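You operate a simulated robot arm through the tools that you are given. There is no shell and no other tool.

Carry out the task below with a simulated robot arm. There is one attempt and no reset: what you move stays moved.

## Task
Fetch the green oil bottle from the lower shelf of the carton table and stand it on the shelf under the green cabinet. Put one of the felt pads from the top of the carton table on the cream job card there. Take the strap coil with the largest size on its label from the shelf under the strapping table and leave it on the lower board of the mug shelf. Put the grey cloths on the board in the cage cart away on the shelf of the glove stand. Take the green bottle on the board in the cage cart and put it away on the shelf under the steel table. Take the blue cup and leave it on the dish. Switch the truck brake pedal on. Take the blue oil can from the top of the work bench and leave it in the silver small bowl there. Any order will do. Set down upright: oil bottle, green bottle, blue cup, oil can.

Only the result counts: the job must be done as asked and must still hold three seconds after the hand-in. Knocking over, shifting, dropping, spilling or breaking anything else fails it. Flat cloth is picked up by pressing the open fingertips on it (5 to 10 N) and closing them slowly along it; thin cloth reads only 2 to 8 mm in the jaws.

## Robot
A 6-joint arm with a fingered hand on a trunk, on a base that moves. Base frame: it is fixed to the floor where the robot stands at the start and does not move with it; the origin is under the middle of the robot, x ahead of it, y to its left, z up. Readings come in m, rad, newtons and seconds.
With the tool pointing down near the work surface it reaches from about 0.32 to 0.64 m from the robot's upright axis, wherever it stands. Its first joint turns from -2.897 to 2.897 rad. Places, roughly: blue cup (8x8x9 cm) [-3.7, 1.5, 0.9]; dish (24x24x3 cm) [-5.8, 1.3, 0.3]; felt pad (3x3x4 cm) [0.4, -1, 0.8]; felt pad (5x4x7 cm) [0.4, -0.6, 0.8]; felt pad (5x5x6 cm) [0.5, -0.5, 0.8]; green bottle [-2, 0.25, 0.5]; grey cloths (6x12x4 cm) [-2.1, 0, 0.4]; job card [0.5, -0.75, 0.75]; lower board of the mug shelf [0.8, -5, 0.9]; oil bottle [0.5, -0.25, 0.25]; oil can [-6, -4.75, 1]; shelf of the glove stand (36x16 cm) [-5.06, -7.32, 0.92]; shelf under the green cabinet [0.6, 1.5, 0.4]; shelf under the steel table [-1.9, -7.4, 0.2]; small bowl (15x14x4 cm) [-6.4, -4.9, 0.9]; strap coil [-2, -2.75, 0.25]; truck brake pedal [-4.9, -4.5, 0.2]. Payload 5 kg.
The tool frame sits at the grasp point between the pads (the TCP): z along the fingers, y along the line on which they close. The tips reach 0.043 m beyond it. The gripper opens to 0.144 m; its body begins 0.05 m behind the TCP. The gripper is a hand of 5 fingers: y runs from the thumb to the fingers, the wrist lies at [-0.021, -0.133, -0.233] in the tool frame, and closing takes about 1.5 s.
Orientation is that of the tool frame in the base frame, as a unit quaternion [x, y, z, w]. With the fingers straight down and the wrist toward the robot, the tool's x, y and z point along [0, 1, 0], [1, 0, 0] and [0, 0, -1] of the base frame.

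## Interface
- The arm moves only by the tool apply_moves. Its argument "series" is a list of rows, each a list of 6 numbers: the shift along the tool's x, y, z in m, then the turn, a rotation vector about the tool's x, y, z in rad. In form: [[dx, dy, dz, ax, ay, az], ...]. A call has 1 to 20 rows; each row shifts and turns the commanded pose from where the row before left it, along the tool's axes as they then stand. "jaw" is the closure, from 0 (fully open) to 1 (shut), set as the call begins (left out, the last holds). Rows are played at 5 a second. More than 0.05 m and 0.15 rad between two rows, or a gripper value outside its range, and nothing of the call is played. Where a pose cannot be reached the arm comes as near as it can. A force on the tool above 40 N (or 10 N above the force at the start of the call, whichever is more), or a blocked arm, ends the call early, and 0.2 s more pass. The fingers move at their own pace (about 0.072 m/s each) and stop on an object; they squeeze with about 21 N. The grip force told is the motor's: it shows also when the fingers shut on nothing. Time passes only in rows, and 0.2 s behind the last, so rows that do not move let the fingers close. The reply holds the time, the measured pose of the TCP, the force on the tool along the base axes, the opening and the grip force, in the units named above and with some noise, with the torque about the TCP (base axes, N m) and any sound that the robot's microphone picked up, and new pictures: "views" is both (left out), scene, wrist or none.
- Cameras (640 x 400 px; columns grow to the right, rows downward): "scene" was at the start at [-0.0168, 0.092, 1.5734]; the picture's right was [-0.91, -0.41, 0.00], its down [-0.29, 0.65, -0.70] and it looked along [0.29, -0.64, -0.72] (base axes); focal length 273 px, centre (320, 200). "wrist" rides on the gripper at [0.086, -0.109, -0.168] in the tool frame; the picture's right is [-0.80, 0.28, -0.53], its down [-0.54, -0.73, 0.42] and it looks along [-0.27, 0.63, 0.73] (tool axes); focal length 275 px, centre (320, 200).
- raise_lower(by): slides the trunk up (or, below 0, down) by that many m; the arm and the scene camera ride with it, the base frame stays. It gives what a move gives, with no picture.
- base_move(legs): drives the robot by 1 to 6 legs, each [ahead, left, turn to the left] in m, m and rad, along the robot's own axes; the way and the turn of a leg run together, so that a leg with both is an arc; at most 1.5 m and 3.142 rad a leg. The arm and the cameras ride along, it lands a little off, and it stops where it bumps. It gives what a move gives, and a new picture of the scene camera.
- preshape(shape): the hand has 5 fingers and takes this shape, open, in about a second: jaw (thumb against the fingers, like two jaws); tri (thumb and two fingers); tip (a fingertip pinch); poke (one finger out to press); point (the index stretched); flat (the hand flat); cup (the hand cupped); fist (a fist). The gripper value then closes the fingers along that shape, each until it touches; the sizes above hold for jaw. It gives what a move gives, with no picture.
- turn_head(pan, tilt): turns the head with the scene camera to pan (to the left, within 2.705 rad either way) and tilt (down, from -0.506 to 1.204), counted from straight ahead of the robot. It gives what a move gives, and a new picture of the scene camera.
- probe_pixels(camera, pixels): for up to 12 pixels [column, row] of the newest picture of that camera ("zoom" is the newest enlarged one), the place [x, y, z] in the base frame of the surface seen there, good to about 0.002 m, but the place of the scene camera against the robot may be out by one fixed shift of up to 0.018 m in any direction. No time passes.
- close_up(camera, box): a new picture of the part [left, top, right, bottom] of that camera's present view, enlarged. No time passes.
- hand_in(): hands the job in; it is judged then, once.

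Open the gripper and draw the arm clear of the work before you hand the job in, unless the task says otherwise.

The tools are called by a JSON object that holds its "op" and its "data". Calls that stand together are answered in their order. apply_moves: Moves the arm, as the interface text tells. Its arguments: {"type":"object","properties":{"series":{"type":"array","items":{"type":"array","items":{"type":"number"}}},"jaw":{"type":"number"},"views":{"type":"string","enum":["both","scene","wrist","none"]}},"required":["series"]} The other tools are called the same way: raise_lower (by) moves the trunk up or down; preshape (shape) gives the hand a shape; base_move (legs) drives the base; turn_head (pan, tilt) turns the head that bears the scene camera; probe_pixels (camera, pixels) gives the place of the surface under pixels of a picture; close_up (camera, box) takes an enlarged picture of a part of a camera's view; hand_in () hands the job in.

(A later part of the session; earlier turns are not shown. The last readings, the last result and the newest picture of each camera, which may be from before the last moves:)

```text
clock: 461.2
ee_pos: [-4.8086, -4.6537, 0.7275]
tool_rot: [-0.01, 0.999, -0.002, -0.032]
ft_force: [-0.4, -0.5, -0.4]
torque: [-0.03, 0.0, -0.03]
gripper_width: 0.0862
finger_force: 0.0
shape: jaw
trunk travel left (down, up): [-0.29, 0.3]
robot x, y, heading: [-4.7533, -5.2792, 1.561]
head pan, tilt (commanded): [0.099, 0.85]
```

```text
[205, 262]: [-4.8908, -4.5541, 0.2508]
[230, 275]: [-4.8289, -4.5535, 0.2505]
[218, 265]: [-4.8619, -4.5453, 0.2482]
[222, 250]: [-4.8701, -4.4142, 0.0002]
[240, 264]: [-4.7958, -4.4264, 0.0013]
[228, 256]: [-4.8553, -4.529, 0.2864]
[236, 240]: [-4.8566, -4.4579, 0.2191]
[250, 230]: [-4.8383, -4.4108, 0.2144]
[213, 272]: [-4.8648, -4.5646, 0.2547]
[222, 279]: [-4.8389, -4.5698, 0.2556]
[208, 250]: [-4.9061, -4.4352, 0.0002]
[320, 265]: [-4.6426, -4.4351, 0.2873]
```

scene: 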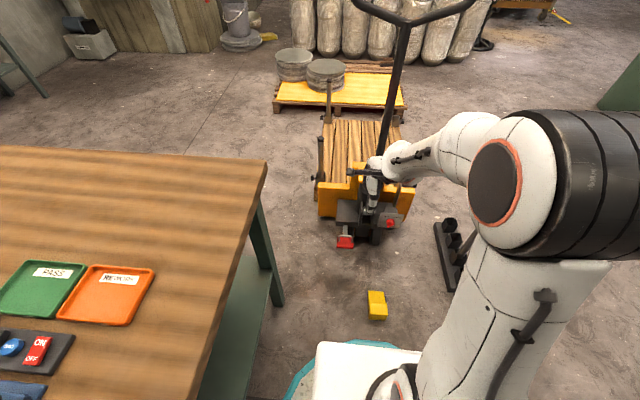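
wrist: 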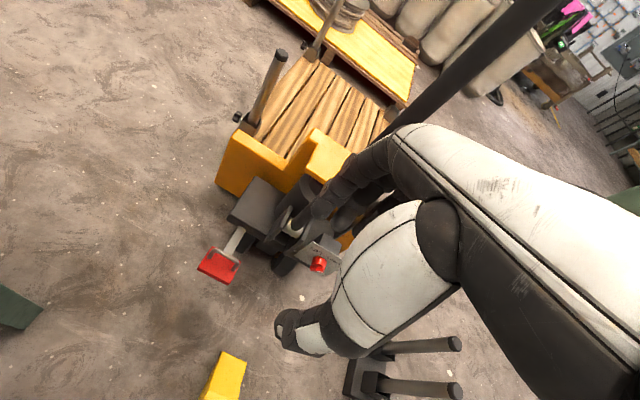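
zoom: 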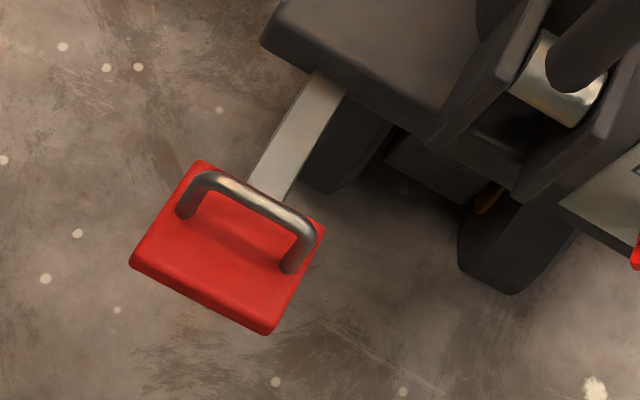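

The plate spans x −4.895…−4.815, y −4.515…−4.575, tilted up (off). I'll turn the base left 0.075 rad, move ahead 9 cm to put the closed fingertips above the plate's front, and lower.

{"op": "base_move", "data": {"legs": [[0, 0, 0.075], [0.09, 0, 0]]}}

{"op": "apply_moves", "data": {"series": [[0, 0, 0, 0, 0, 0], [0, 0, 0, 0, 0, 0], [0, 0, 0, 0, 0, 0], [0, 0, 0, 0, 0, 0], [0, 0, 0, 0, 0, 0], [0, 0, 0, 0, 0, 0], [0, 0, 0, 0, 0, 0]], "jaw": 1.0, "views": "wrist"}}

```text
clock: 462.8
ee_pos: [-4.8615, -4.5671, 0.728]
tool_rot: [-0.048, 0.998, -0.004, -0.031]
ft_force: [0.4, -0.2, 0.5]
torque: [0.05, 0.01, 0.03]
gripper_width: 0.0862
finger_force: 0.0
shape: jaw
trunk travel left (down, up): [-0.29, 0.3]
robot x, y, heading: [-4.7592, -5.1863, 1.633]
head pan, tilt (commanded): [0.099, 0.85]
```

scene: 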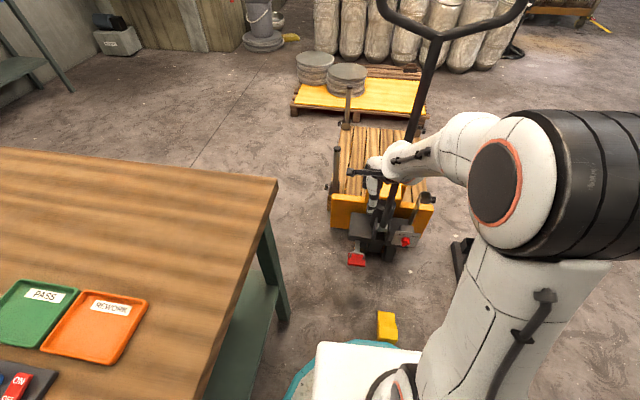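

```text
clock: 464.4
ee_pos: [-4.8613, -4.5685, 0.728]
tool_rot: [-0.048, 0.998, -0.004, -0.031]
ft_force: [-0.2, 0.5, -0.5]
torque: [-0.01, 0.0, 0.0]
gripper_width: 0.0001
finger_force: 21.4
shape: jaw
trunk travel left (down, up): [-0.29, 0.3]
robot x, y, heading: [-4.7596, -5.1841, 1.631]
head pan, tilt (commanded): [0.099, 0.85]
```

wrist: 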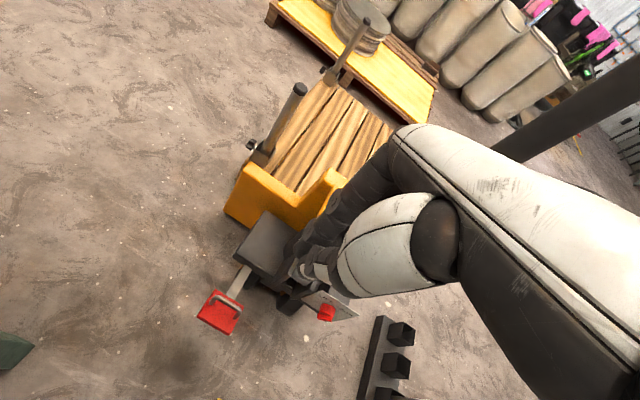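

Fingers closed over the pedal line. Lower the trunk 0.29 m (TCP ≈0.44, tips ≈0.40).

{"op": "raise_lower", "data": {"by": -0.29}}

{"op": "apply_moves", "data": {"series": [[0, 0, 0.03, 0, 0, 0], [0, 0, 0.03, 0, 0, 0], [0, 0, 0.02, 0, 0, 0]], "views": "both"}}

```text
clock: 467.3
ee_pos: [-4.8612, -4.5667, 0.4384]
tool_rot: [-0.048, 0.998, -0.004, -0.031]
ft_force: [0.2, -1.2, -0.4]
torque: [-0.01, 0.02, -0.01]
gripper_width: 0.0002
finger_force: 20.7
shape: jaw
trunk travel left (down, up): [0.0, 0.59]
robot x, y, heading: [-4.759, -5.1842, 1.636]
head pan, tilt (commanded): [0.099, 0.85]
```

```text
clock: 468.1
ee_pos: [-4.8675, -4.5664, 0.374]
tool_rot: [-0.053, 0.998, -0.005, -0.031]
ft_force: [0.6, 0.7, 1.0]
torque: [-0.06, 0.05, -0.03]
gripper_width: 0.0
finger_force: 20.9
shape: jaw
out of reach, approached as far as the arm can: row 2, 3
trunk travel left (down, up): [0.0, 0.59]
robot x, y, heading: [-4.762, -5.1848, 1.634]
head pan, tilt (commanded): [0.099, 0.85]
```

scene: 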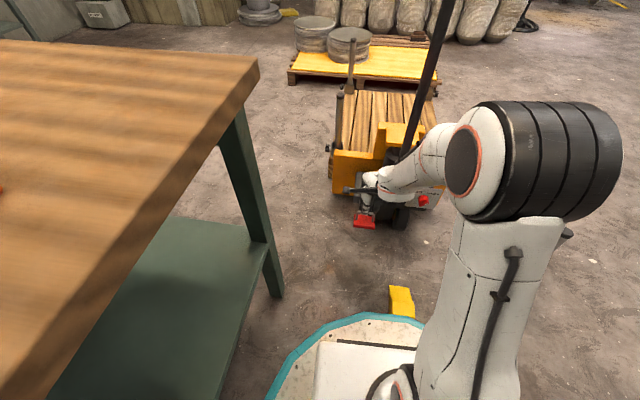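
wrist: 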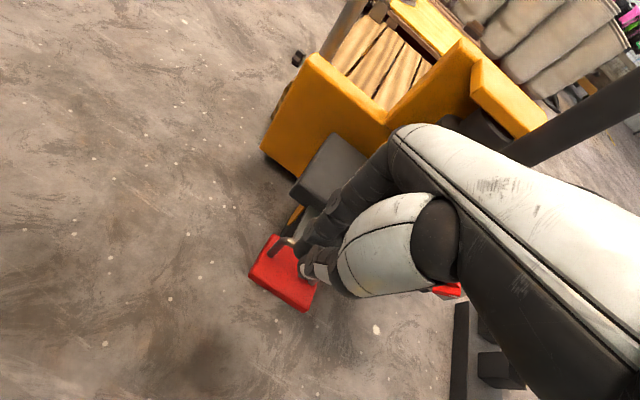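

Lowering stalled (out of reach) at z=0.374 because the hand sits too far left of the arm's natural line. I'll yaw the tool about its axis to match and try again.

{"op": "apply_moves", "data": {"series": [[0, 0, 0, 0, 0, -0.11], [0, 0, 0, 0, 0, -0.11], [0, 0, 0.02, 0, 0, 0], [0, 0, 0.02, 0, 0, 0]], "views": "wrist"}}

```text
clock: 469.1
ee_pos: [-4.8712, -4.5657, 0.3338]
tool_rot: [-0.157, 0.987, 0.001, -0.032]
ft_force: [0.3, -0.5, 0.2]
torque: [-0.04, -0.02, -0.02]
gripper_width: 0.0
finger_force: 20.7
shape: jaw
trunk travel left (down, up): [0.0, 0.59]
robot x, y, heading: [-4.7578, -5.1846, 1.637]
head pan, tilt (commanded): [0.099, 0.85]
```

wrist: 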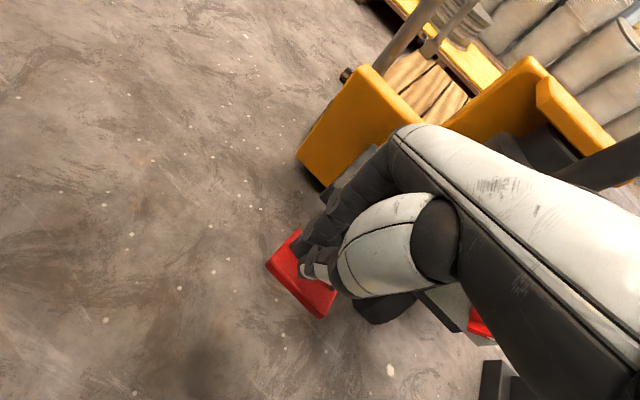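

Reach is restored (z=0.334). I'll press down in 1 cm steps, watching force and sound.

{"op": "apply_moves", "data": {"series": [[-0.005, 0, 0.01, 0, 0, 0], [-0.003, 0, 0.01, 0, 0, 0], [0, 0, 0.01, 0, 0, 0], [0, 0, 0.01, 0, 0, 0]], "views": "wrist"}}

```text
clock: 470.1
ee_pos: [-4.8647, -4.5654, 0.2929]
tool_rot: [-0.158, 0.987, 0.0, -0.031]
ft_force: [-0.7, 0.5, 0.6]
torque: [0.02, 0.0, 0.01]
gripper_width: 0.0
finger_force: 20.9
shape: jaw
trunk travel left (down, up): [0.0, 0.59]
robot x, y, heading: [-4.763, -5.1847, 1.639]
head pan, tilt (commanded): [0.099, 0.85]
```

wrist: 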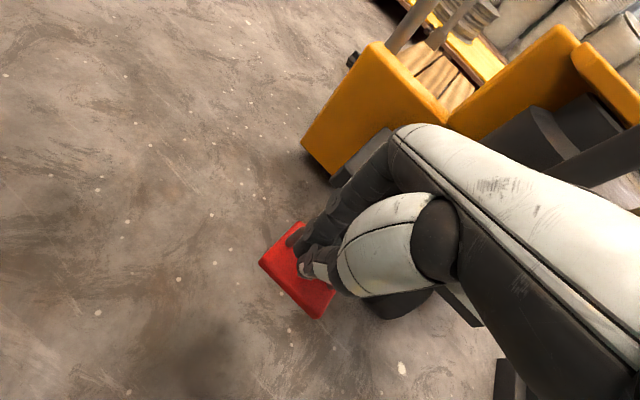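

Nearly touching the plate (tips ≈0.25). Continue pressing.

{"op": "apply_moves", "data": {"series": [[0, 0, 0.01, 0, 0, 0], [0, 0, 0.01, 0, 0, 0], [0, 0, 0.01, 0, 0, 0]], "views": "wrist"}}

```text
clock: 470.9
ee_pos: [-4.867, -4.5639, 0.2652]
tool_rot: [-0.156, 0.987, 0.002, -0.031]
ft_force: [-0.7, 0.8, 1.4]
torque: [-0.08, -0.05, 0.02]
gripper_width: 0.0001
finger_force: 21.0
shape: jaw
trunk travel left (down, up): [0.0, 0.59]
robot x, y, heading: [-4.7571, -5.1835, 1.637]
head pan, tilt (commanded): [0.099, 0.85]
```

wrist: 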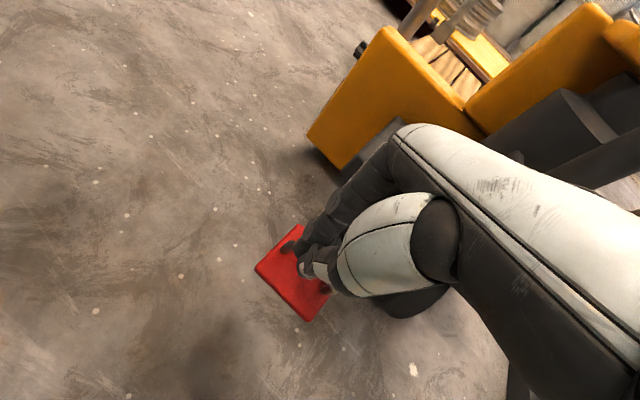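

Only 1.4 N so far; continue pressing down.

{"op": "apply_moves", "data": {"series": [[0, 0, 0.01, 0, 0, 0], [0, 0, 0.01, 0, 0, 0], [0, 0, 0.01, 0, 0, 0]], "views": "wrist"}}

```text
clock: 471.6
ee_pos: [-4.8696, -4.5613, 0.2527]
tool_rot: [-0.159, 0.987, 0.006, -0.032]
ft_force: [1.2, -16.9, 27.1]
torque: [-0.51, 0.22, 0.15]
gripper_width: 0.0
finger_force: 21.0
shape: jaw
trunk travel left (down, up): [0.0, 0.59]
robot x, y, heading: [-4.7601, -5.1842, 1.636]
head pan, tilt (commanded): [0.099, 0.85]
stopped in row 3: the force on the tool passed its limit at 48 N (the readings are from after the stop); the commanded pose is now the measured one
```

wrist: 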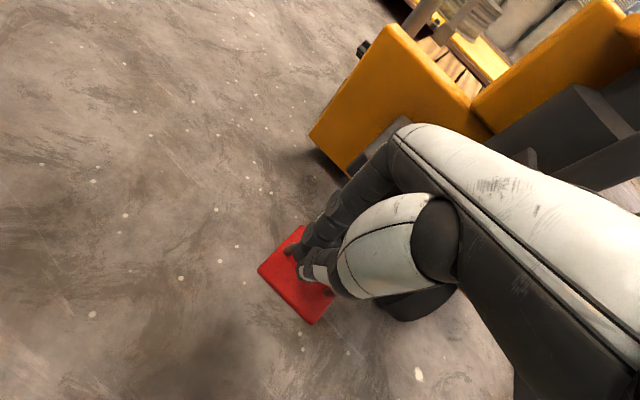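

Contact at 48 N with some push back along −y. I'll probe the pedal plate to see whether it has moved.

{"op": "probe_pixels", "data": {"camera": "wrist", "pixels": [[270, 270], [285, 285], [310, 312], [300, 235], [320, 300], [265, 265], [295, 255]]}}

{"op": "close_up", "data": {"camera": "wrist", "box": [230, 200, 390, 340]}}

```text
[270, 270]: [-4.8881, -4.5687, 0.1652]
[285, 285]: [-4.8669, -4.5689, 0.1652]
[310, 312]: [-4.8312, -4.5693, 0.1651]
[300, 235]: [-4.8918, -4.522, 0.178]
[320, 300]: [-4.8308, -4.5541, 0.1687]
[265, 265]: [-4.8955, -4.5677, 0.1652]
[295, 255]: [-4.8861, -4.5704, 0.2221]
```

```text
2.86 times, centred on (310, 270) of wrist
```

zoom: 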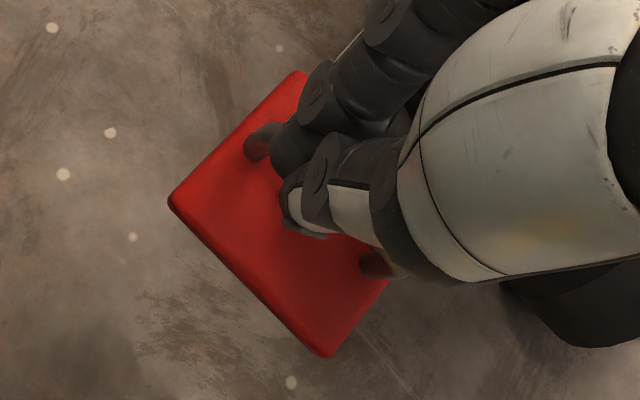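

The plate moved from z≈0.256 down to 0.165 and tilts forward — it hit its stop. I'll lift off and check that it stays down.

{"op": "apply_moves", "data": {"series": [[0, -0.005, -0.01, 0, 0, 0], [0, 0, -0.02, 0, 0, 0], [0, 0, -0.03, 0, 0, 0], [0, 0, -0.03, 0, 0, 0], [0, 0, -0.03, 0, 0, 0]], "views": "wrist"}}

{"op": "close_up", "data": {"camera": "wrist", "box": [200, 200, 360, 340]}}

```text
clock: 472.8
ee_pos: [-4.8621, -4.5684, 0.3709]
tool_rot: [-0.158, 0.987, 0.004, -0.032]
ft_force: [0.0, -0.2, -1.1]
torque: [0.02, -0.01, 0.01]
gripper_width: 0.0
finger_force: 21.2
shape: jaw
trunk travel left (down, up): [0.0, 0.59]
robot x, y, heading: [-4.7556, -5.1865, 1.634]
head pan, tilt (commanded): [0.099, 0.85]
```

wrist: 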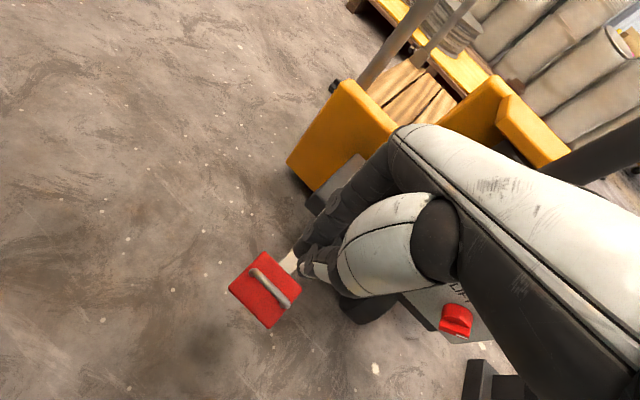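

```text
2.86 times, centred on (280, 270) of wrist
```

zoom: 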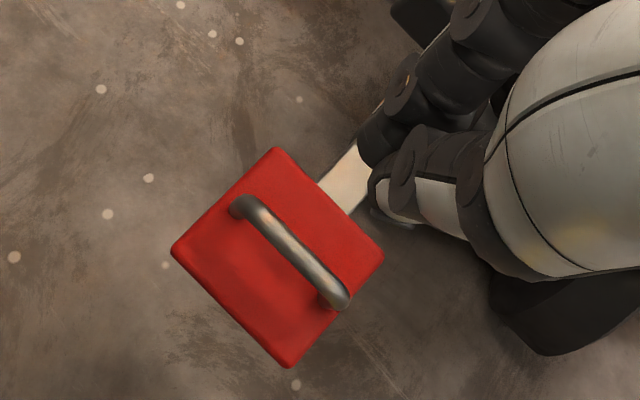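

I'll probe the pedal again to confirm it stayed down.

{"op": "probe_pixels", "data": {"camera": "wrist", "pixels": [[240, 290], [268, 320], [255, 300], [265, 262], [290, 285], [270, 285], [290, 262]]}}

```text
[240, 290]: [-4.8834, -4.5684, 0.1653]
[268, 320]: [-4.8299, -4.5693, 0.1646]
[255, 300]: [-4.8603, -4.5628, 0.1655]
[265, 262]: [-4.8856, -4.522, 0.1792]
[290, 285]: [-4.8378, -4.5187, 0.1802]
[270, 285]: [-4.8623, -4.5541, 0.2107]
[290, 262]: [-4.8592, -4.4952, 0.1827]
```

Pedal stays at z≈0.165 (on). I'll back away before raising so as not to touch the tiller.

{"op": "base_move", "data": {"legs": [[-0.5, 0, 0]]}}

{"op": "raise_lower", "data": {"by": 0.4}}

{"op": "raise_lower", "data": {"by": 0.19}}

{"op": "turn_head", "data": {"pan": 0.9, "tilt": 0.6}}

```text
clock: 475.7
ee_pos: [-4.8285, -5.0705, 0.3702]
tool_rot: [-0.159, 0.987, 0.006, -0.032]
ft_force: [-0.2, -0.7, 0.5]
torque: [-0.02, -0.02, -0.03]
gripper_width: 0.0002
finger_force: 21.0
shape: jaw
trunk travel left (down, up): [0.0, 0.59]
robot x, y, heading: [-4.7249, -5.691, 1.644]
head pan, tilt (commanded): [0.099, 0.85]
```

scene: 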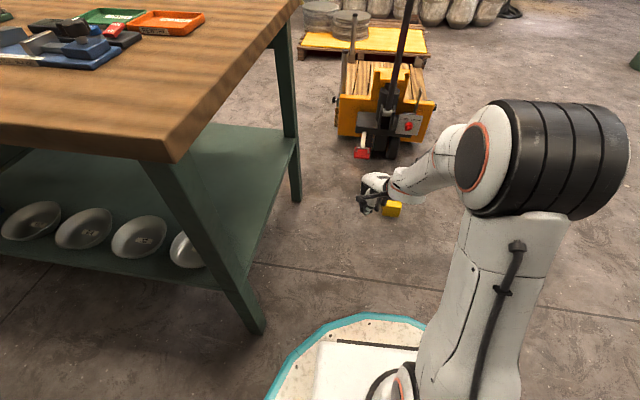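

```text
clock: 479.5
ee_pos: [-4.8298, -5.0702, 0.7719]
tool_rot: [-0.159, 0.987, 0.006, -0.031]
ft_force: [0.3, 0.4, 0.1]
torque: [0.0, 0.01, -0.01]
gripper_width: 0.0002
finger_force: 20.9
shape: jaw
trunk travel left (down, up): [-0.4, 0.19]
robot x, y, heading: [-4.7269, -5.6841, 1.639]
head pan, tilt (commanded): [0.099, 0.85]
```

```text
clock: 481.6
ee_pos: [-4.829, -5.0708, 0.9601]
tool_rot: [-0.158, 0.987, 0.006, -0.031]
ft_force: [-0.5, -1.0, 0.4]
torque: [-0.01, -0.06, 0.03]
gripper_width: 0.0
finger_force: 20.9
shape: jaw
trunk travel left (down, up): [-0.59, 0.0]
robot x, y, heading: [-4.7199, -5.6902, 1.635]
head pan, tilt (commanded): [0.099, 0.85]
```

```text
clock: 482.8
ee_pos: [-4.8311, -5.0707, 0.961]
tool_rot: [-0.158, 0.987, 0.005, -0.032]
ft_force: [-0.2, -0.1, -0.2]
torque: [0.0, 0.01, -0.01]
gripper_width: 0.0
finger_force: 21.4
shape: jaw
trunk travel left (down, up): [-0.59, 0.0]
robot x, y, heading: [-4.7275, -5.6881, 1.636]
head pan, tilt (commanded): [0.901, 0.6]
```

scene: 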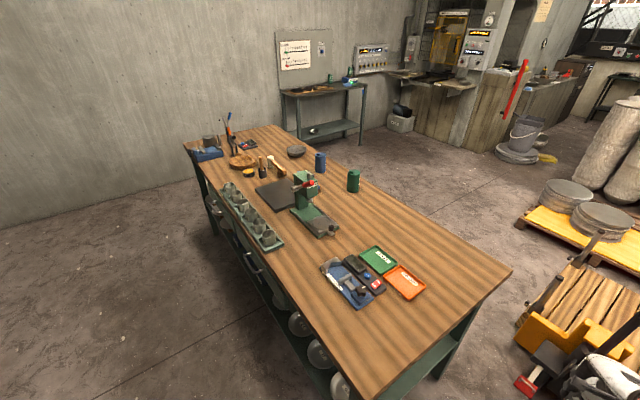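

The blue can is at (320,162), a bowl at (296,152). I'll enlarge that part of the bench and probe.

{"op": "close_up", "data": {"camera": "scene", "box": [180, 110, 400, 250]}}

{"op": "probe_pixels", "data": {"camera": "scene", "pixels": [[320, 160], [320, 170], [353, 180], [296, 152], [296, 148], [242, 160], [300, 190], [330, 220], [270, 122], [185, 145], [510, 268], [370, 395]]}}

```text
2.86 times, centred on (290, 180) of scene
```

zoom: 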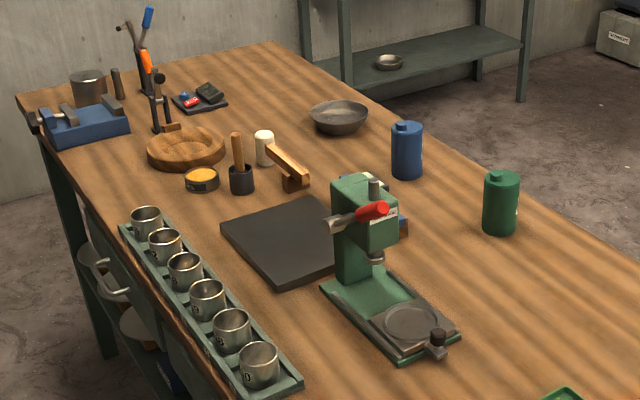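

```text
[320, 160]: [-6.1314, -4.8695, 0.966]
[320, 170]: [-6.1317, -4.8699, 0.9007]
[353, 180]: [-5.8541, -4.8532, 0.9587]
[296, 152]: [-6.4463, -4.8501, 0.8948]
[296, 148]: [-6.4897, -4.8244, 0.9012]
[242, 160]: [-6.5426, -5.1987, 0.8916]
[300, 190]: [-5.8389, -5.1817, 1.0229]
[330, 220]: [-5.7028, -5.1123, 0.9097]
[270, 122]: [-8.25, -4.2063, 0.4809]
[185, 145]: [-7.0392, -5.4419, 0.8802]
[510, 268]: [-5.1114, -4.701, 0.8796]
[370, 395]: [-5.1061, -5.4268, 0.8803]
```

The bench spans x −5.1…−7.04, y −4.70…−5.43; can and bowl are ≈15 cm from its north edge, so I should work from the north side. I'll probe the free floor around the west end and the side stand.

{"op": "probe_pixels", "data": {"camera": "scene", "pixels": [[284, 92], [365, 88], [302, 140], [361, 142], [330, 165], [400, 150], [450, 200], [100, 180], [50, 230], [400, 125], [460, 150], [545, 225]]}}

{"op": "turn_head", "data": {"pan": 1.3, "tilt": 0.35}}

```text
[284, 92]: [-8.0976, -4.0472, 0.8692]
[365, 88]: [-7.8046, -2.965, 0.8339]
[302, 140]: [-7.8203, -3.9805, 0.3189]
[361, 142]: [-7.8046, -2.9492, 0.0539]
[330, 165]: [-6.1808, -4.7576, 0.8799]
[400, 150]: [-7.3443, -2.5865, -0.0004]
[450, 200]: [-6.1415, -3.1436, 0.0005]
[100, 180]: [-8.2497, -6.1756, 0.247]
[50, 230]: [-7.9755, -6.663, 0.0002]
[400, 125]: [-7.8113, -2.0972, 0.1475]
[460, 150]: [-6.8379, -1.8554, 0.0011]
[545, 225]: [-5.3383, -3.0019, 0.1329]
```

```text
clock: 483.6
ee_pos: [-4.8295, -5.0702, 0.9614]
tool_rot: [-0.158, 0.987, 0.004, -0.032]
ft_force: [0.1, 0.1, -0.3]
torque: [-0.01, -0.02, -0.03]
gripper_width: 0.0
finger_force: 21.2
shape: jaw
trunk travel left (down, up): [-0.59, 0.0]
robot x, y, heading: [-4.7269, -5.6869, 1.636]
head pan, tilt (commanded): [1.3, 0.351]
```

scene: 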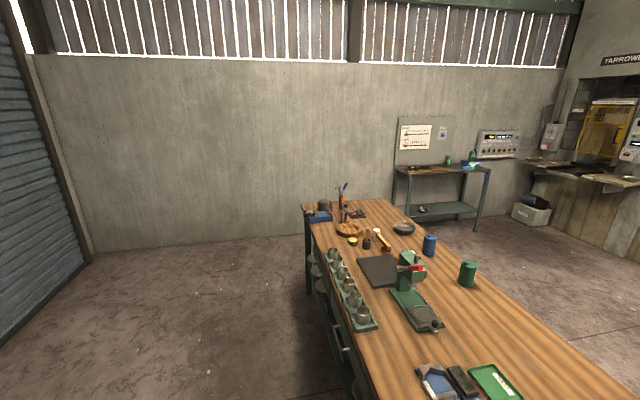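

West lane (x −7.04…−8.25) leads to free floor north of the bench. I'll first restore the hand to its natural pose, raise it, and open later.

{"op": "apply_moves", "data": {"series": [[0, 0, 0, 0, 0, 0.126], [0, 0, 0, 0, 0, 0.126], [-0.02, 0, 0, 0, -0.065, 0], [-0.04, 0, 0, 0, 0, 0], [-0.04, 0, 0, 0, 0, 0], [-0.04, 0, 0, 0, 0, 0], [-0.025, 0, -0.03, 0, 0, 0], [0, 0, -0.04, 0, 0, 0]], "jaw": 0.3, "views": "none"}}

{"op": "base_move", "data": {"legs": [[-0.45, 0, 0], [0, 0, 1.505]]}}

{"op": "turn_head", "data": {"pan": -0.1, "tilt": 0.35}}

```text
clock: 485.4
ee_pos: [-4.6772, -5.0553, 1.0259]
tool_rot: [-0.044, 0.999, 0.01, -0.023]
ft_force: [0.5, 0.0, -0.2]
torque: [-0.01, 0.0, -0.02]
gripper_width: 0.1006
finger_force: 0.1
shape: jaw
out of reach, approached as far as the arm can: row 3
trunk travel left (down, up): [-0.59, 0.0]
robot x, y, heading: [-4.7276, -5.6907, 1.636]
head pan, tilt (commanded): [1.3, 0.351]
```

```text
clock: 491.8
ee_pos: [-5.325, -6.0589, 1.0247]
tool_rot: [0.721, -0.692, 0.009, 0.023]
ft_force: [0.4, -0.6, -0.4]
torque: [0.01, 0.02, -0.03]
gripper_width: 0.1009
finger_force: 0.0
shape: jaw
trunk travel left (down, up): [-0.59, 0.0]
robot x, y, heading: [-4.6927, -6.1327, -3.122]
head pan, tilt (commanded): [1.3, 0.351]
```

scene: 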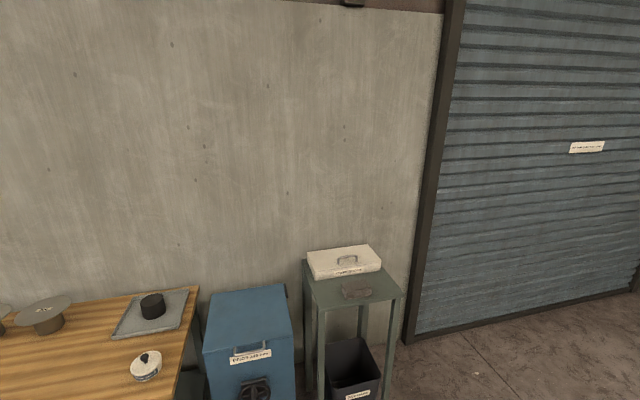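

```text
clock: 493.4
ee_pos: [-5.3254, -6.0595, 1.0252]
tool_rot: [0.721, -0.692, 0.01, 0.023]
ft_force: [-0.6, 0.2, -0.1]
torque: [0.02, 0.0, -0.02]
gripper_width: 0.1009
finger_force: 0.0
shape: jaw
trunk travel left (down, up): [-0.59, 0.0]
robot x, y, heading: [-4.6958, -6.1389, -3.122]
head pan, tilt (commanded): [-0.099, 0.351]
```

scene: 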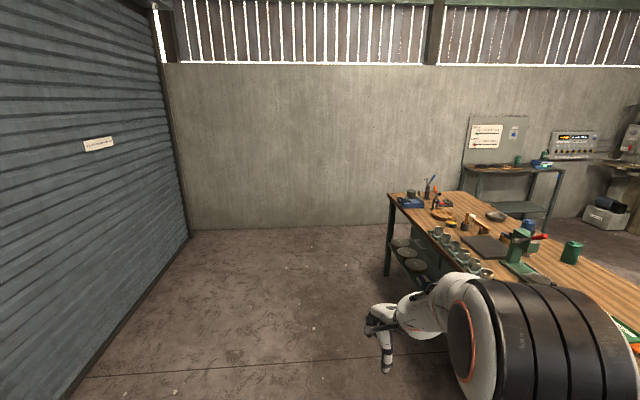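

Free floor to the west wall. Drive to x≈−7.4, turn right to face +y, and go north to y≈−4.8 along the lane.

{"op": "base_move", "data": {"legs": [[1.4, 0, 0], [1.33, 0, 0], [0, 0, -1.59]]}}

{"op": "turn_head", "data": {"pan": -0.2, "tilt": 0.6}}

```text
clock: 510.6
ee_pos: [-7.3926, -5.5841, 1.0256]
tool_rot: [-0.032, 0.999, 0.01, -0.024]
ft_force: [0.1, -0.2, 0.5]
torque: [0.02, 0.0, -0.03]
gripper_width: 0.101
finger_force: 0.0
shape: jaw
trunk travel left (down, up): [-0.59, 0.0]
robot x, y, heading: [-7.4579, -6.2186, 1.605]
head pan, tilt (commanded): [-0.099, 0.351]
```

scene: 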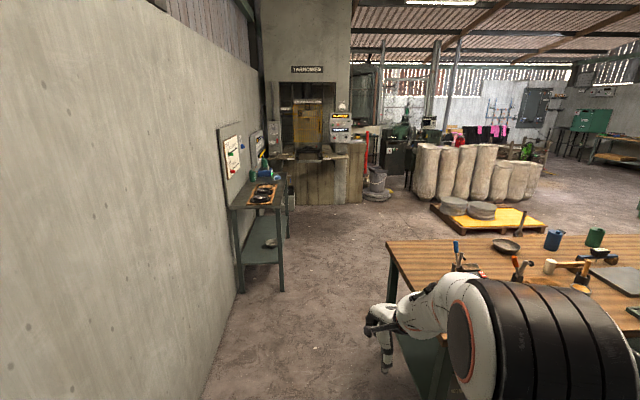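

```text
clock: 511.4
ee_pos: [-7.3931, -5.5854, 1.0257]
tool_rot: [-0.031, 0.999, 0.01, -0.023]
ft_force: [-0.2, 0.1, -0.8]
torque: [-0.01, 0.01, 0.01]
gripper_width: 0.1009
finger_force: 0.0
shape: jaw
trunk travel left (down, up): [-0.59, 0.0]
robot x, y, heading: [-7.4586, -6.2198, 1.612]
head pan, tilt (commanded): [-0.201, 0.6]
```

scene: 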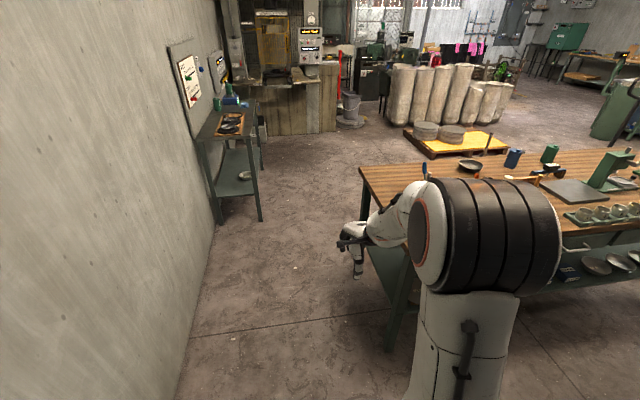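

Lane is clear. I'll correct the heading, nudge right 4 cm and drive north 1.4 m, then 0.5 m.

{"op": "base_move", "data": {"legs": [[0, -0.03, -0.04], [1.4, 0, 0]]}}

{"op": "turn_head", "data": {"pan": 0.0, "tilt": 0.9}}

```text
clock: 518.8
ee_pos: [-7.3035, -4.1776, 1.0249]
tool_rot: [0.002, 1.0, 0.011, -0.022]
ft_force: [0.0, 0.6, -0.3]
torque: [0.0, 0.0, -0.01]
gripper_width: 0.1003
finger_force: 0.2
shape: jaw
trunk travel left (down, up): [-0.59, 0.0]
robot x, y, heading: [-7.4078, -4.8054, 1.547]
head pan, tilt (commanded): [-0.201, 0.6]
```

scene: 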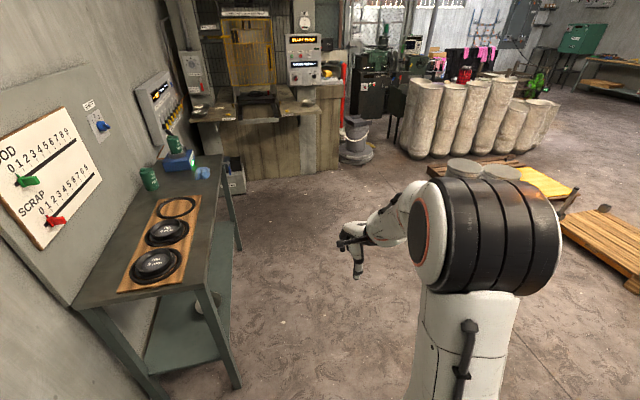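

```text
clock: 519.6
ee_pos: [-7.3041, -4.1769, 1.0256]
tool_rot: [0.002, 1.0, 0.011, -0.022]
ft_force: [-0.3, 0.3, 0.2]
torque: [-0.01, 0.0, 0.01]
gripper_width: 0.1008
finger_force: 0.1
shape: jaw
trunk travel left (down, up): [-0.59, 0.0]
robot x, y, heading: [-7.4108, -4.805, 1.542]
head pan, tilt (commanded): [0.0, 0.901]
```

scene: 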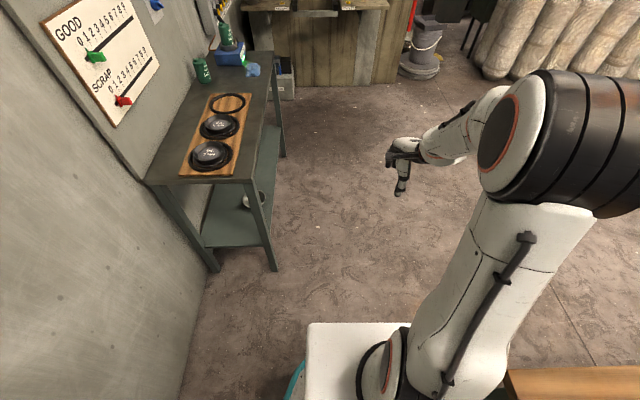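

Continue: north 0.75 m, strafe right 1.35 m, then turn right by π to face the bench from the north.

{"op": "base_move", "data": {"legs": [[0.75, 0, 0.03], [0, -1.35, 0], [0, 0, -1.571], [0, 0, -1.571]]}}

{"op": "turn_head", "data": {"pan": 0.0, "tilt": 0.75}}

```text
clock: 537.6
ee_pos: [-6.1805, -4.6863, 1.0251]
tool_rot: [1.0, 0.001, 0.022, 0.01]
ft_force: [-0.7, -0.1, -0.3]
torque: [-0.05, -0.02, 0.0]
gripper_width: 0.101
finger_force: 0.1
shape: jaw
trunk travel left (down, up): [-0.59, 0.0]
robot x, y, heading: [-6.0778, -4.06, -1.59]
head pan, tilt (commanded): [0.0, 0.901]
```

scene: 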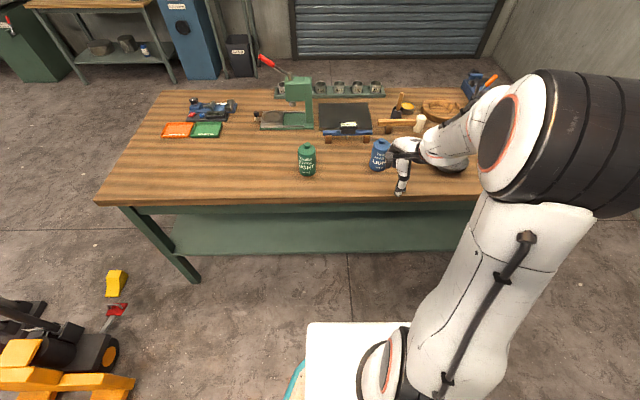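

```text
clock: 538.3
ee_pos: [-6.1801, -4.6874, 1.0248]
tool_rot: [1.0, 0.001, 0.023, 0.011]
ft_force: [0.2, 0.2, 1.1]
torque: [0.0, 0.02, -0.01]
gripper_width: 0.1009
finger_force: 0.0
shape: jaw
trunk travel left (down, up): [-0.59, 0.0]
robot x, y, heading: [-6.0795, -4.0605, -1.593]
head pan, tilt (commanded): [0.0, 0.75]
```

scene: 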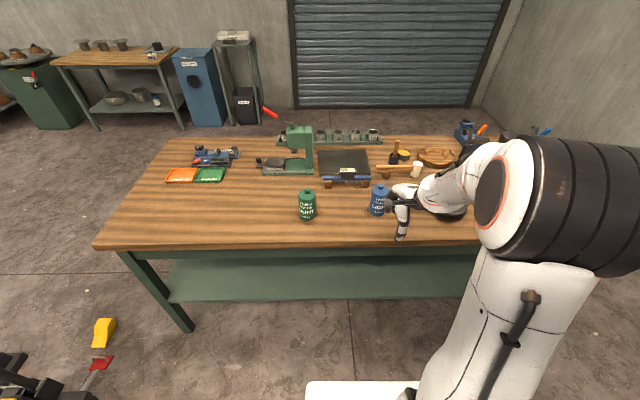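

Now facing the bench from the north; the blue can is at (380,200), next to the hand. Check the wrist view.

{"op": "apply_moves", "data": {"series": [[0, 0, -0.02, 0, 0, 0]], "views": "wrist"}}

{"op": "close_up", "data": {"camera": "scene", "box": [270, 120, 490, 250]}}

```text
clock: 538.7
ee_pos: [-6.1821, -4.6849, 1.0446]
tool_rot: [1.0, 0.002, 0.023, 0.01]
ft_force: [-0.5, 0.5, -0.9]
torque: [0.01, -0.03, 0.02]
gripper_width: 0.1009
finger_force: 0.0
shape: jaw
trunk travel left (down, up): [-0.59, 0.0]
robot x, y, heading: [-6.0769, -4.0585, -1.588]
head pan, tilt (commanded): [0.0, 0.75]
```

wrist: 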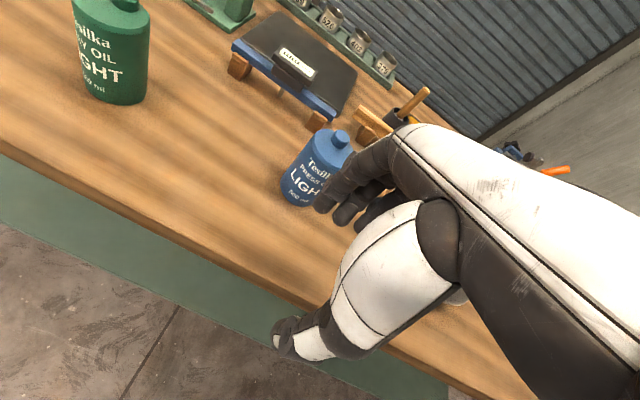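

```text
2.91 times, centred on (380, 185) of scene
```

zoom: 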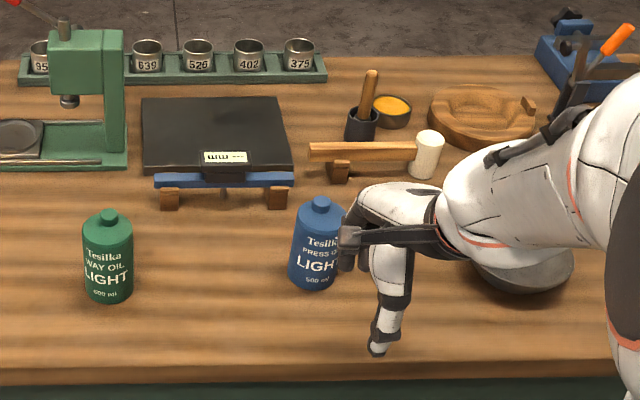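

I'll probe the blue can in the wrist view: its knob (342,138), shoulder, and body.

{"op": "probe_pixels", "data": {"camera": "wrist", "pixels": [[342, 138], [337, 135], [325, 140], [315, 155], [300, 165], [345, 158], [318, 180], [290, 190], [308, 200], [325, 160], [330, 133], [325, 235]]}}

{"op": "close_up", "data": {"camera": "wrist", "box": [260, 110, 380, 220]}}

```text
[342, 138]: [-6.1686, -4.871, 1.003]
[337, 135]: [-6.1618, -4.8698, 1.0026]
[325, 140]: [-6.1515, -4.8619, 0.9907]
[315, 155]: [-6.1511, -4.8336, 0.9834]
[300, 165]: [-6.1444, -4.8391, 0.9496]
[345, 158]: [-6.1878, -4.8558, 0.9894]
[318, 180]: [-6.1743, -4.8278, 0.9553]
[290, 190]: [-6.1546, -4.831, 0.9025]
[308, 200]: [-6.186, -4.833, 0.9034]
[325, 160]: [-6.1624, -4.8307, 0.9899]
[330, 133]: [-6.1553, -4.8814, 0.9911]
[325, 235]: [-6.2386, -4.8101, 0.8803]
```

```text
3.64 times, centred on (320, 165) of wrist
```

zoom: 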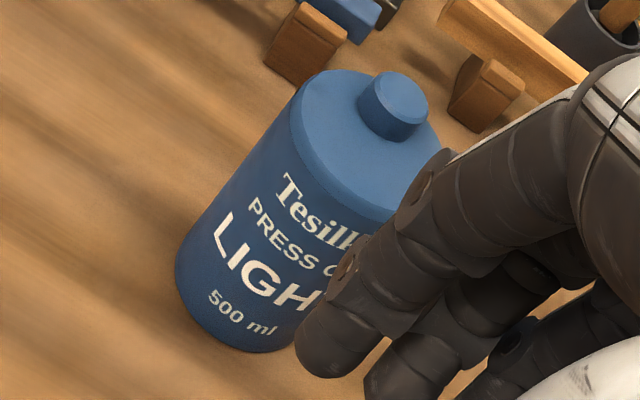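

The can is a 6 cm cylinder, axis ≈(−6.168,−4.858), flat top 0.991, knob top 1.005. I'll rise 4 cm, drive ahead 0.17 m so the hand is above it.

{"op": "apply_moves", "data": {"series": [[0, 0, -0.04, 0, 0, 0]], "jaw": 0.2, "views": "none"}}

{"op": "base_move", "data": {"legs": [[0.172, 0.003, 0.017]]}}

{"op": "apply_moves", "data": {"series": [[0, 0, 0, 0, 0, 0]], "views": "wrist"}}

```text
clock: 539.1
ee_pos: [-6.1813, -4.6847, 1.0876]
tool_rot: [1.0, 0.001, 0.022, 0.011]
ft_force: [-0.3, 1.1, 0.5]
torque: [0.02, 0.02, 0.01]
gripper_width: 0.1151
finger_force: 0.1
shape: jaw
trunk travel left (down, up): [-0.59, 0.0]
robot x, y, heading: [-6.076, -4.0583, -1.592]
head pan, tilt (commanded): [0.0, 0.75]
```

```text
clock: 540.6
ee_pos: [-6.1699, -4.8609, 1.0868]
tool_rot: [1.0, 0.01, 0.023, 0.009]
ft_force: [0.8, 0.0, -0.6]
torque: [0.06, 0.01, 0.01]
gripper_width: 0.1153
finger_force: 0.1
shape: jaw
trunk travel left (down, up): [-0.59, 0.0]
robot x, y, heading: [-6.0783, -4.2337, -1.576]
head pan, tilt (commanded): [0.0, 0.75]
```

scene: 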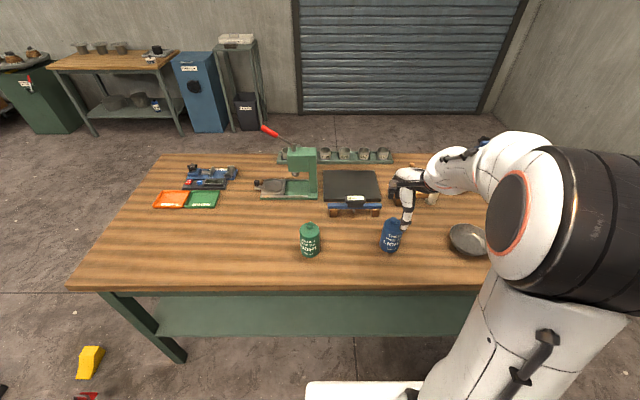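

```text
clock: 541.0
ee_pos: [-6.1708, -4.8616, 1.087]
tool_rot: [1.0, 0.01, 0.024, 0.01]
ft_force: [0.9, -0.1, -0.1]
torque: [-0.02, 0.05, -0.02]
gripper_width: 0.1152
finger_force: 0.2
shape: jaw
trunk travel left (down, up): [-0.59, 0.0]
robot x, y, heading: [-6.0764, -4.2355, -1.576]
head pan, tilt (commanded): [0.0, 0.75]
```

wrist: 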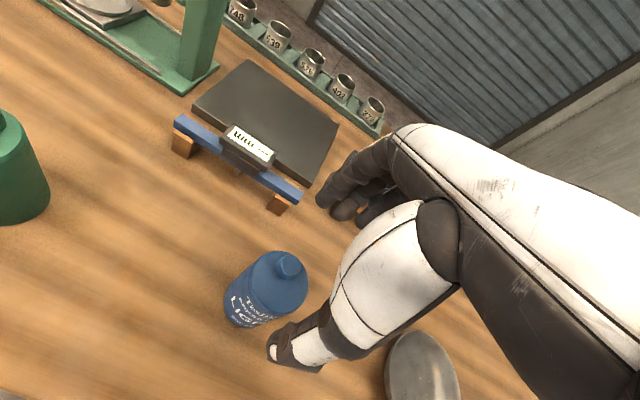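

I'll level the tool (3° tilt) and re-probe the can top and bowl from this view.

{"op": "apply_moves", "data": {"series": [[0, 0, 0, 0.0195, -0.048, 0]], "views": "wrist"}}

{"op": "close_up", "data": {"camera": "wrist", "box": [210, 230, 330, 350]}}

```text
clock: 541.4
ee_pos: [-6.1708, -4.8602, 1.0881]
tool_rot: [1.0, 0.01, -0.001, 0.0]
ft_force: [0.7, -0.6, -0.7]
torque: [-0.01, 0.04, 0.01]
gripper_width: 0.1149
finger_force: 0.2
shape: jaw
trunk travel left (down, up): [-0.59, 0.0]
robot x, y, heading: [-6.0764, -4.233, -1.576]
head pan, tilt (commanded): [0.0, 0.75]
```

wrist: 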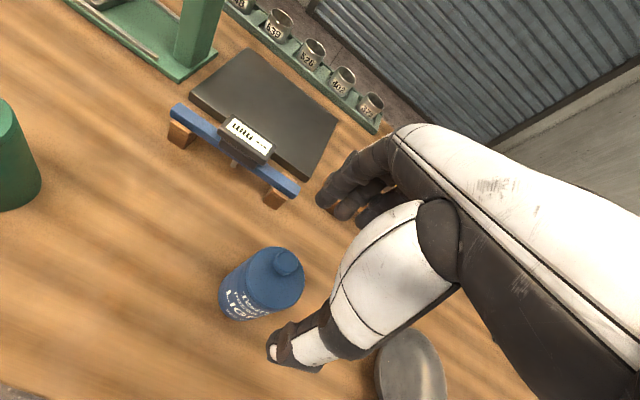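

```text
3.33 times, centred on (270, 290) of wrist
```

zoom: 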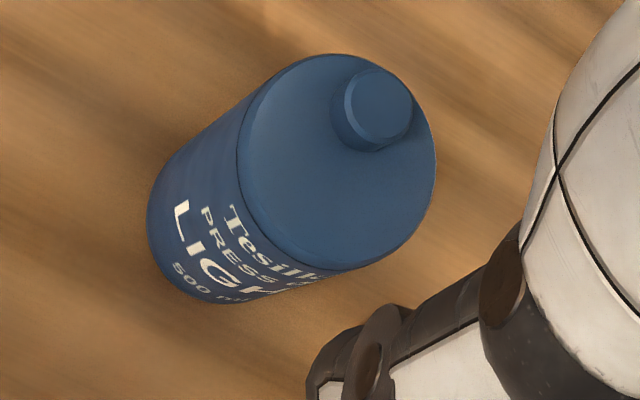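

I'll probe the rim of the can's top disc in the enlarged view to fix its centre, plus the bowl.

{"op": "probe_pixels", "data": {"camera": "zoom", "pixels": [[248, 160], [425, 190], [310, 65], [340, 255], [270, 100], [390, 245], [335, 170], [378, 100]]}}

{"op": "probe_pixels", "data": {"camera": "wrist", "pixels": [[410, 375], [400, 338], [382, 355], [440, 370], [378, 385], [412, 350]]}}

```text
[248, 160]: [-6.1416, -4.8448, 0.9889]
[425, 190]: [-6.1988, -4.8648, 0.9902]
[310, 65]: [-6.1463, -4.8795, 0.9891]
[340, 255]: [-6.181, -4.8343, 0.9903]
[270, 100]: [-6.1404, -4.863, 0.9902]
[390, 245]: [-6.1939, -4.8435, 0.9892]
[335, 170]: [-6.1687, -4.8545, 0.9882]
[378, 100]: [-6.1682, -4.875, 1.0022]
```

```text
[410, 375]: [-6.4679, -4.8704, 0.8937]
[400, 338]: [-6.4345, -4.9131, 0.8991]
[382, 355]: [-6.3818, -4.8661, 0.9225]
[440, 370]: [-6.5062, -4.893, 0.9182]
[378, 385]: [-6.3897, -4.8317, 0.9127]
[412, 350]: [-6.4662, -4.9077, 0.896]
```

Can centre is (−6.168,−4.855), R≈0.0305. Align and descend 0.12 m to TCP z≈0.968, then close.

{"op": "apply_moves", "data": {"series": [[0.003, -0.005, 0.03, 0, 0, 0], [0, 0, 0.03, 0, 0, 0], [0, 0, 0.03, 0, 0, 0], [0, 0, 0.03, 0, 0, 0], [0, 0, 0, 0, 0, 0]], "views": "wrist"}}

```text
clock: 542.6
ee_pos: [-6.1676, -4.8549, 0.9671]
tool_rot: [1.0, 0.01, -0.001, 0.001]
ft_force: [-0.6, 0.3, -0.8]
torque: [0.02, -0.06, -0.01]
gripper_width: 0.115
finger_force: 0.1
shape: jaw
trunk travel left (down, up): [-0.59, 0.0]
robot x, y, heading: [-6.0793, -4.2316, -1.573]
head pan, tilt (commanded): [0.0, 0.75]
```

wrist: 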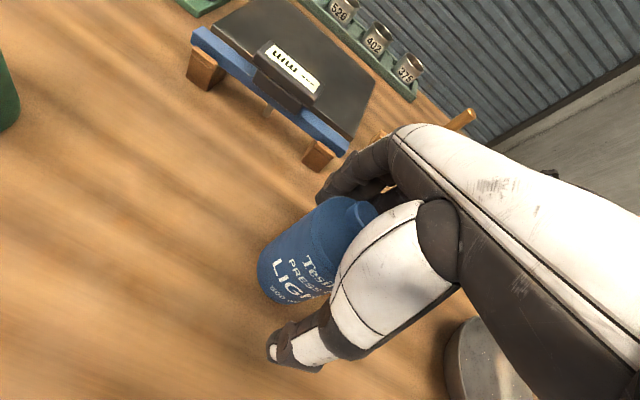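

The can stands between thumb and fingers. Closing.

{"op": "apply_moves", "data": {"series": [[0, 0, 0, 0, 0, 0], [0, 0, 0, 0, 0, 0], [0, 0, 0, 0, 0, 0], [0, 0, 0, 0, 0, 0], [0, 0, 0, 0, 0, 0], [0, 0, 0, 0, 0, 0], [0, 0, 0, 0, 0, 0], [0, 0, 0, 0, 0, 0]], "jaw": 1.0, "views": "none"}}

{"op": "apply_moves", "data": {"series": [[0, 0, -0.03, 0, 0, 0], [0, 0, -0.03, 0, 0, 0], [0, 0, -0.03, 0, 0, 0]], "views": "both"}}

```text
clock: 544.4
ee_pos: [-6.1674, -4.8544, 0.9666]
tool_rot: [1.0, 0.01, -0.001, 0.002]
ft_force: [0.4, 1.4, -0.1]
torque: [0.02, 0.0, 0.01]
gripper_width: 0.0589
finger_force: 21.0
shape: jaw
trunk travel left (down, up): [-0.59, 0.0]
robot x, y, heading: [-6.075, -4.2321, -1.574]
head pan, tilt (commanded): [0.0, 0.75]
```

```text
clock: 545.2
ee_pos: [-6.167, -4.8535, 1.0576]
tool_rot: [1.0, 0.011, -0.001, 0.0]
ft_force: [0.3, 0.3, -6.0]
torque: [-0.01, -0.04, -0.01]
gripper_width: 0.0591
finger_force: 20.3
shape: jaw
trunk travel left (down, up): [-0.59, 0.0]
robot x, y, heading: [-6.076, -4.235, -1.579]
head pan, tilt (commanded): [0.0, 0.75]
```

scene: 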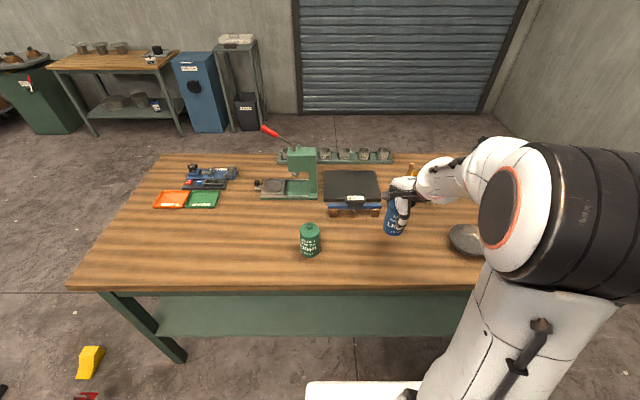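
wrist: 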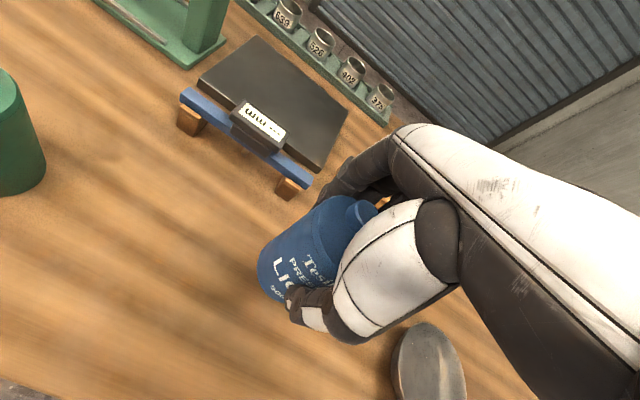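

Can lifted (6 N). I'll zoom on the bowl at (468,240) in the scene view to locate its rim and centre.

{"op": "close_up", "data": {"camera": "scene", "box": [430, 210, 510, 270]}}

{"op": "turn_head", "data": {"pan": -0.35, "tilt": 0.85}}

```text
6.67 times, centred on (470, 240) of scene
```

zoom: 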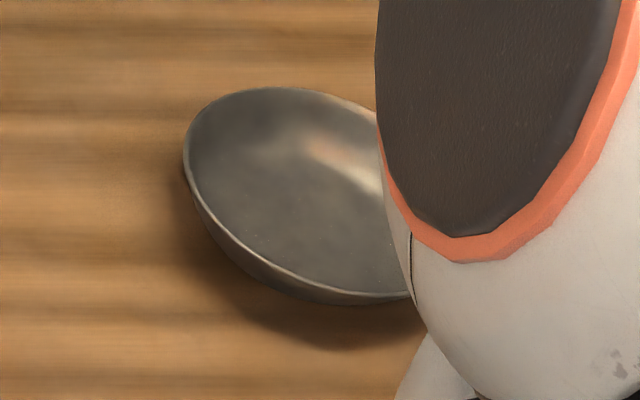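

```text
clock: 546.0
ee_pos: [-6.166, -4.8549, 1.0568]
tool_rot: [1.0, 0.01, -0.001, 0.001]
ft_force: [0.5, 0.6, -5.1]
torque: [0.05, -0.02, 0.01]
gripper_width: 0.0591
finger_force: 21.2
shape: jaw
trunk travel left (down, up): [-0.59, 0.0]
robot x, y, heading: [-6.0795, -4.2324, -1.572]
head pan, tilt (commanded): [-0.351, 0.85]
```

scene: 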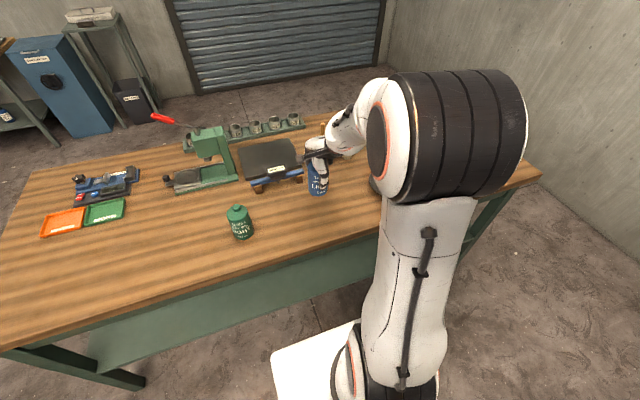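

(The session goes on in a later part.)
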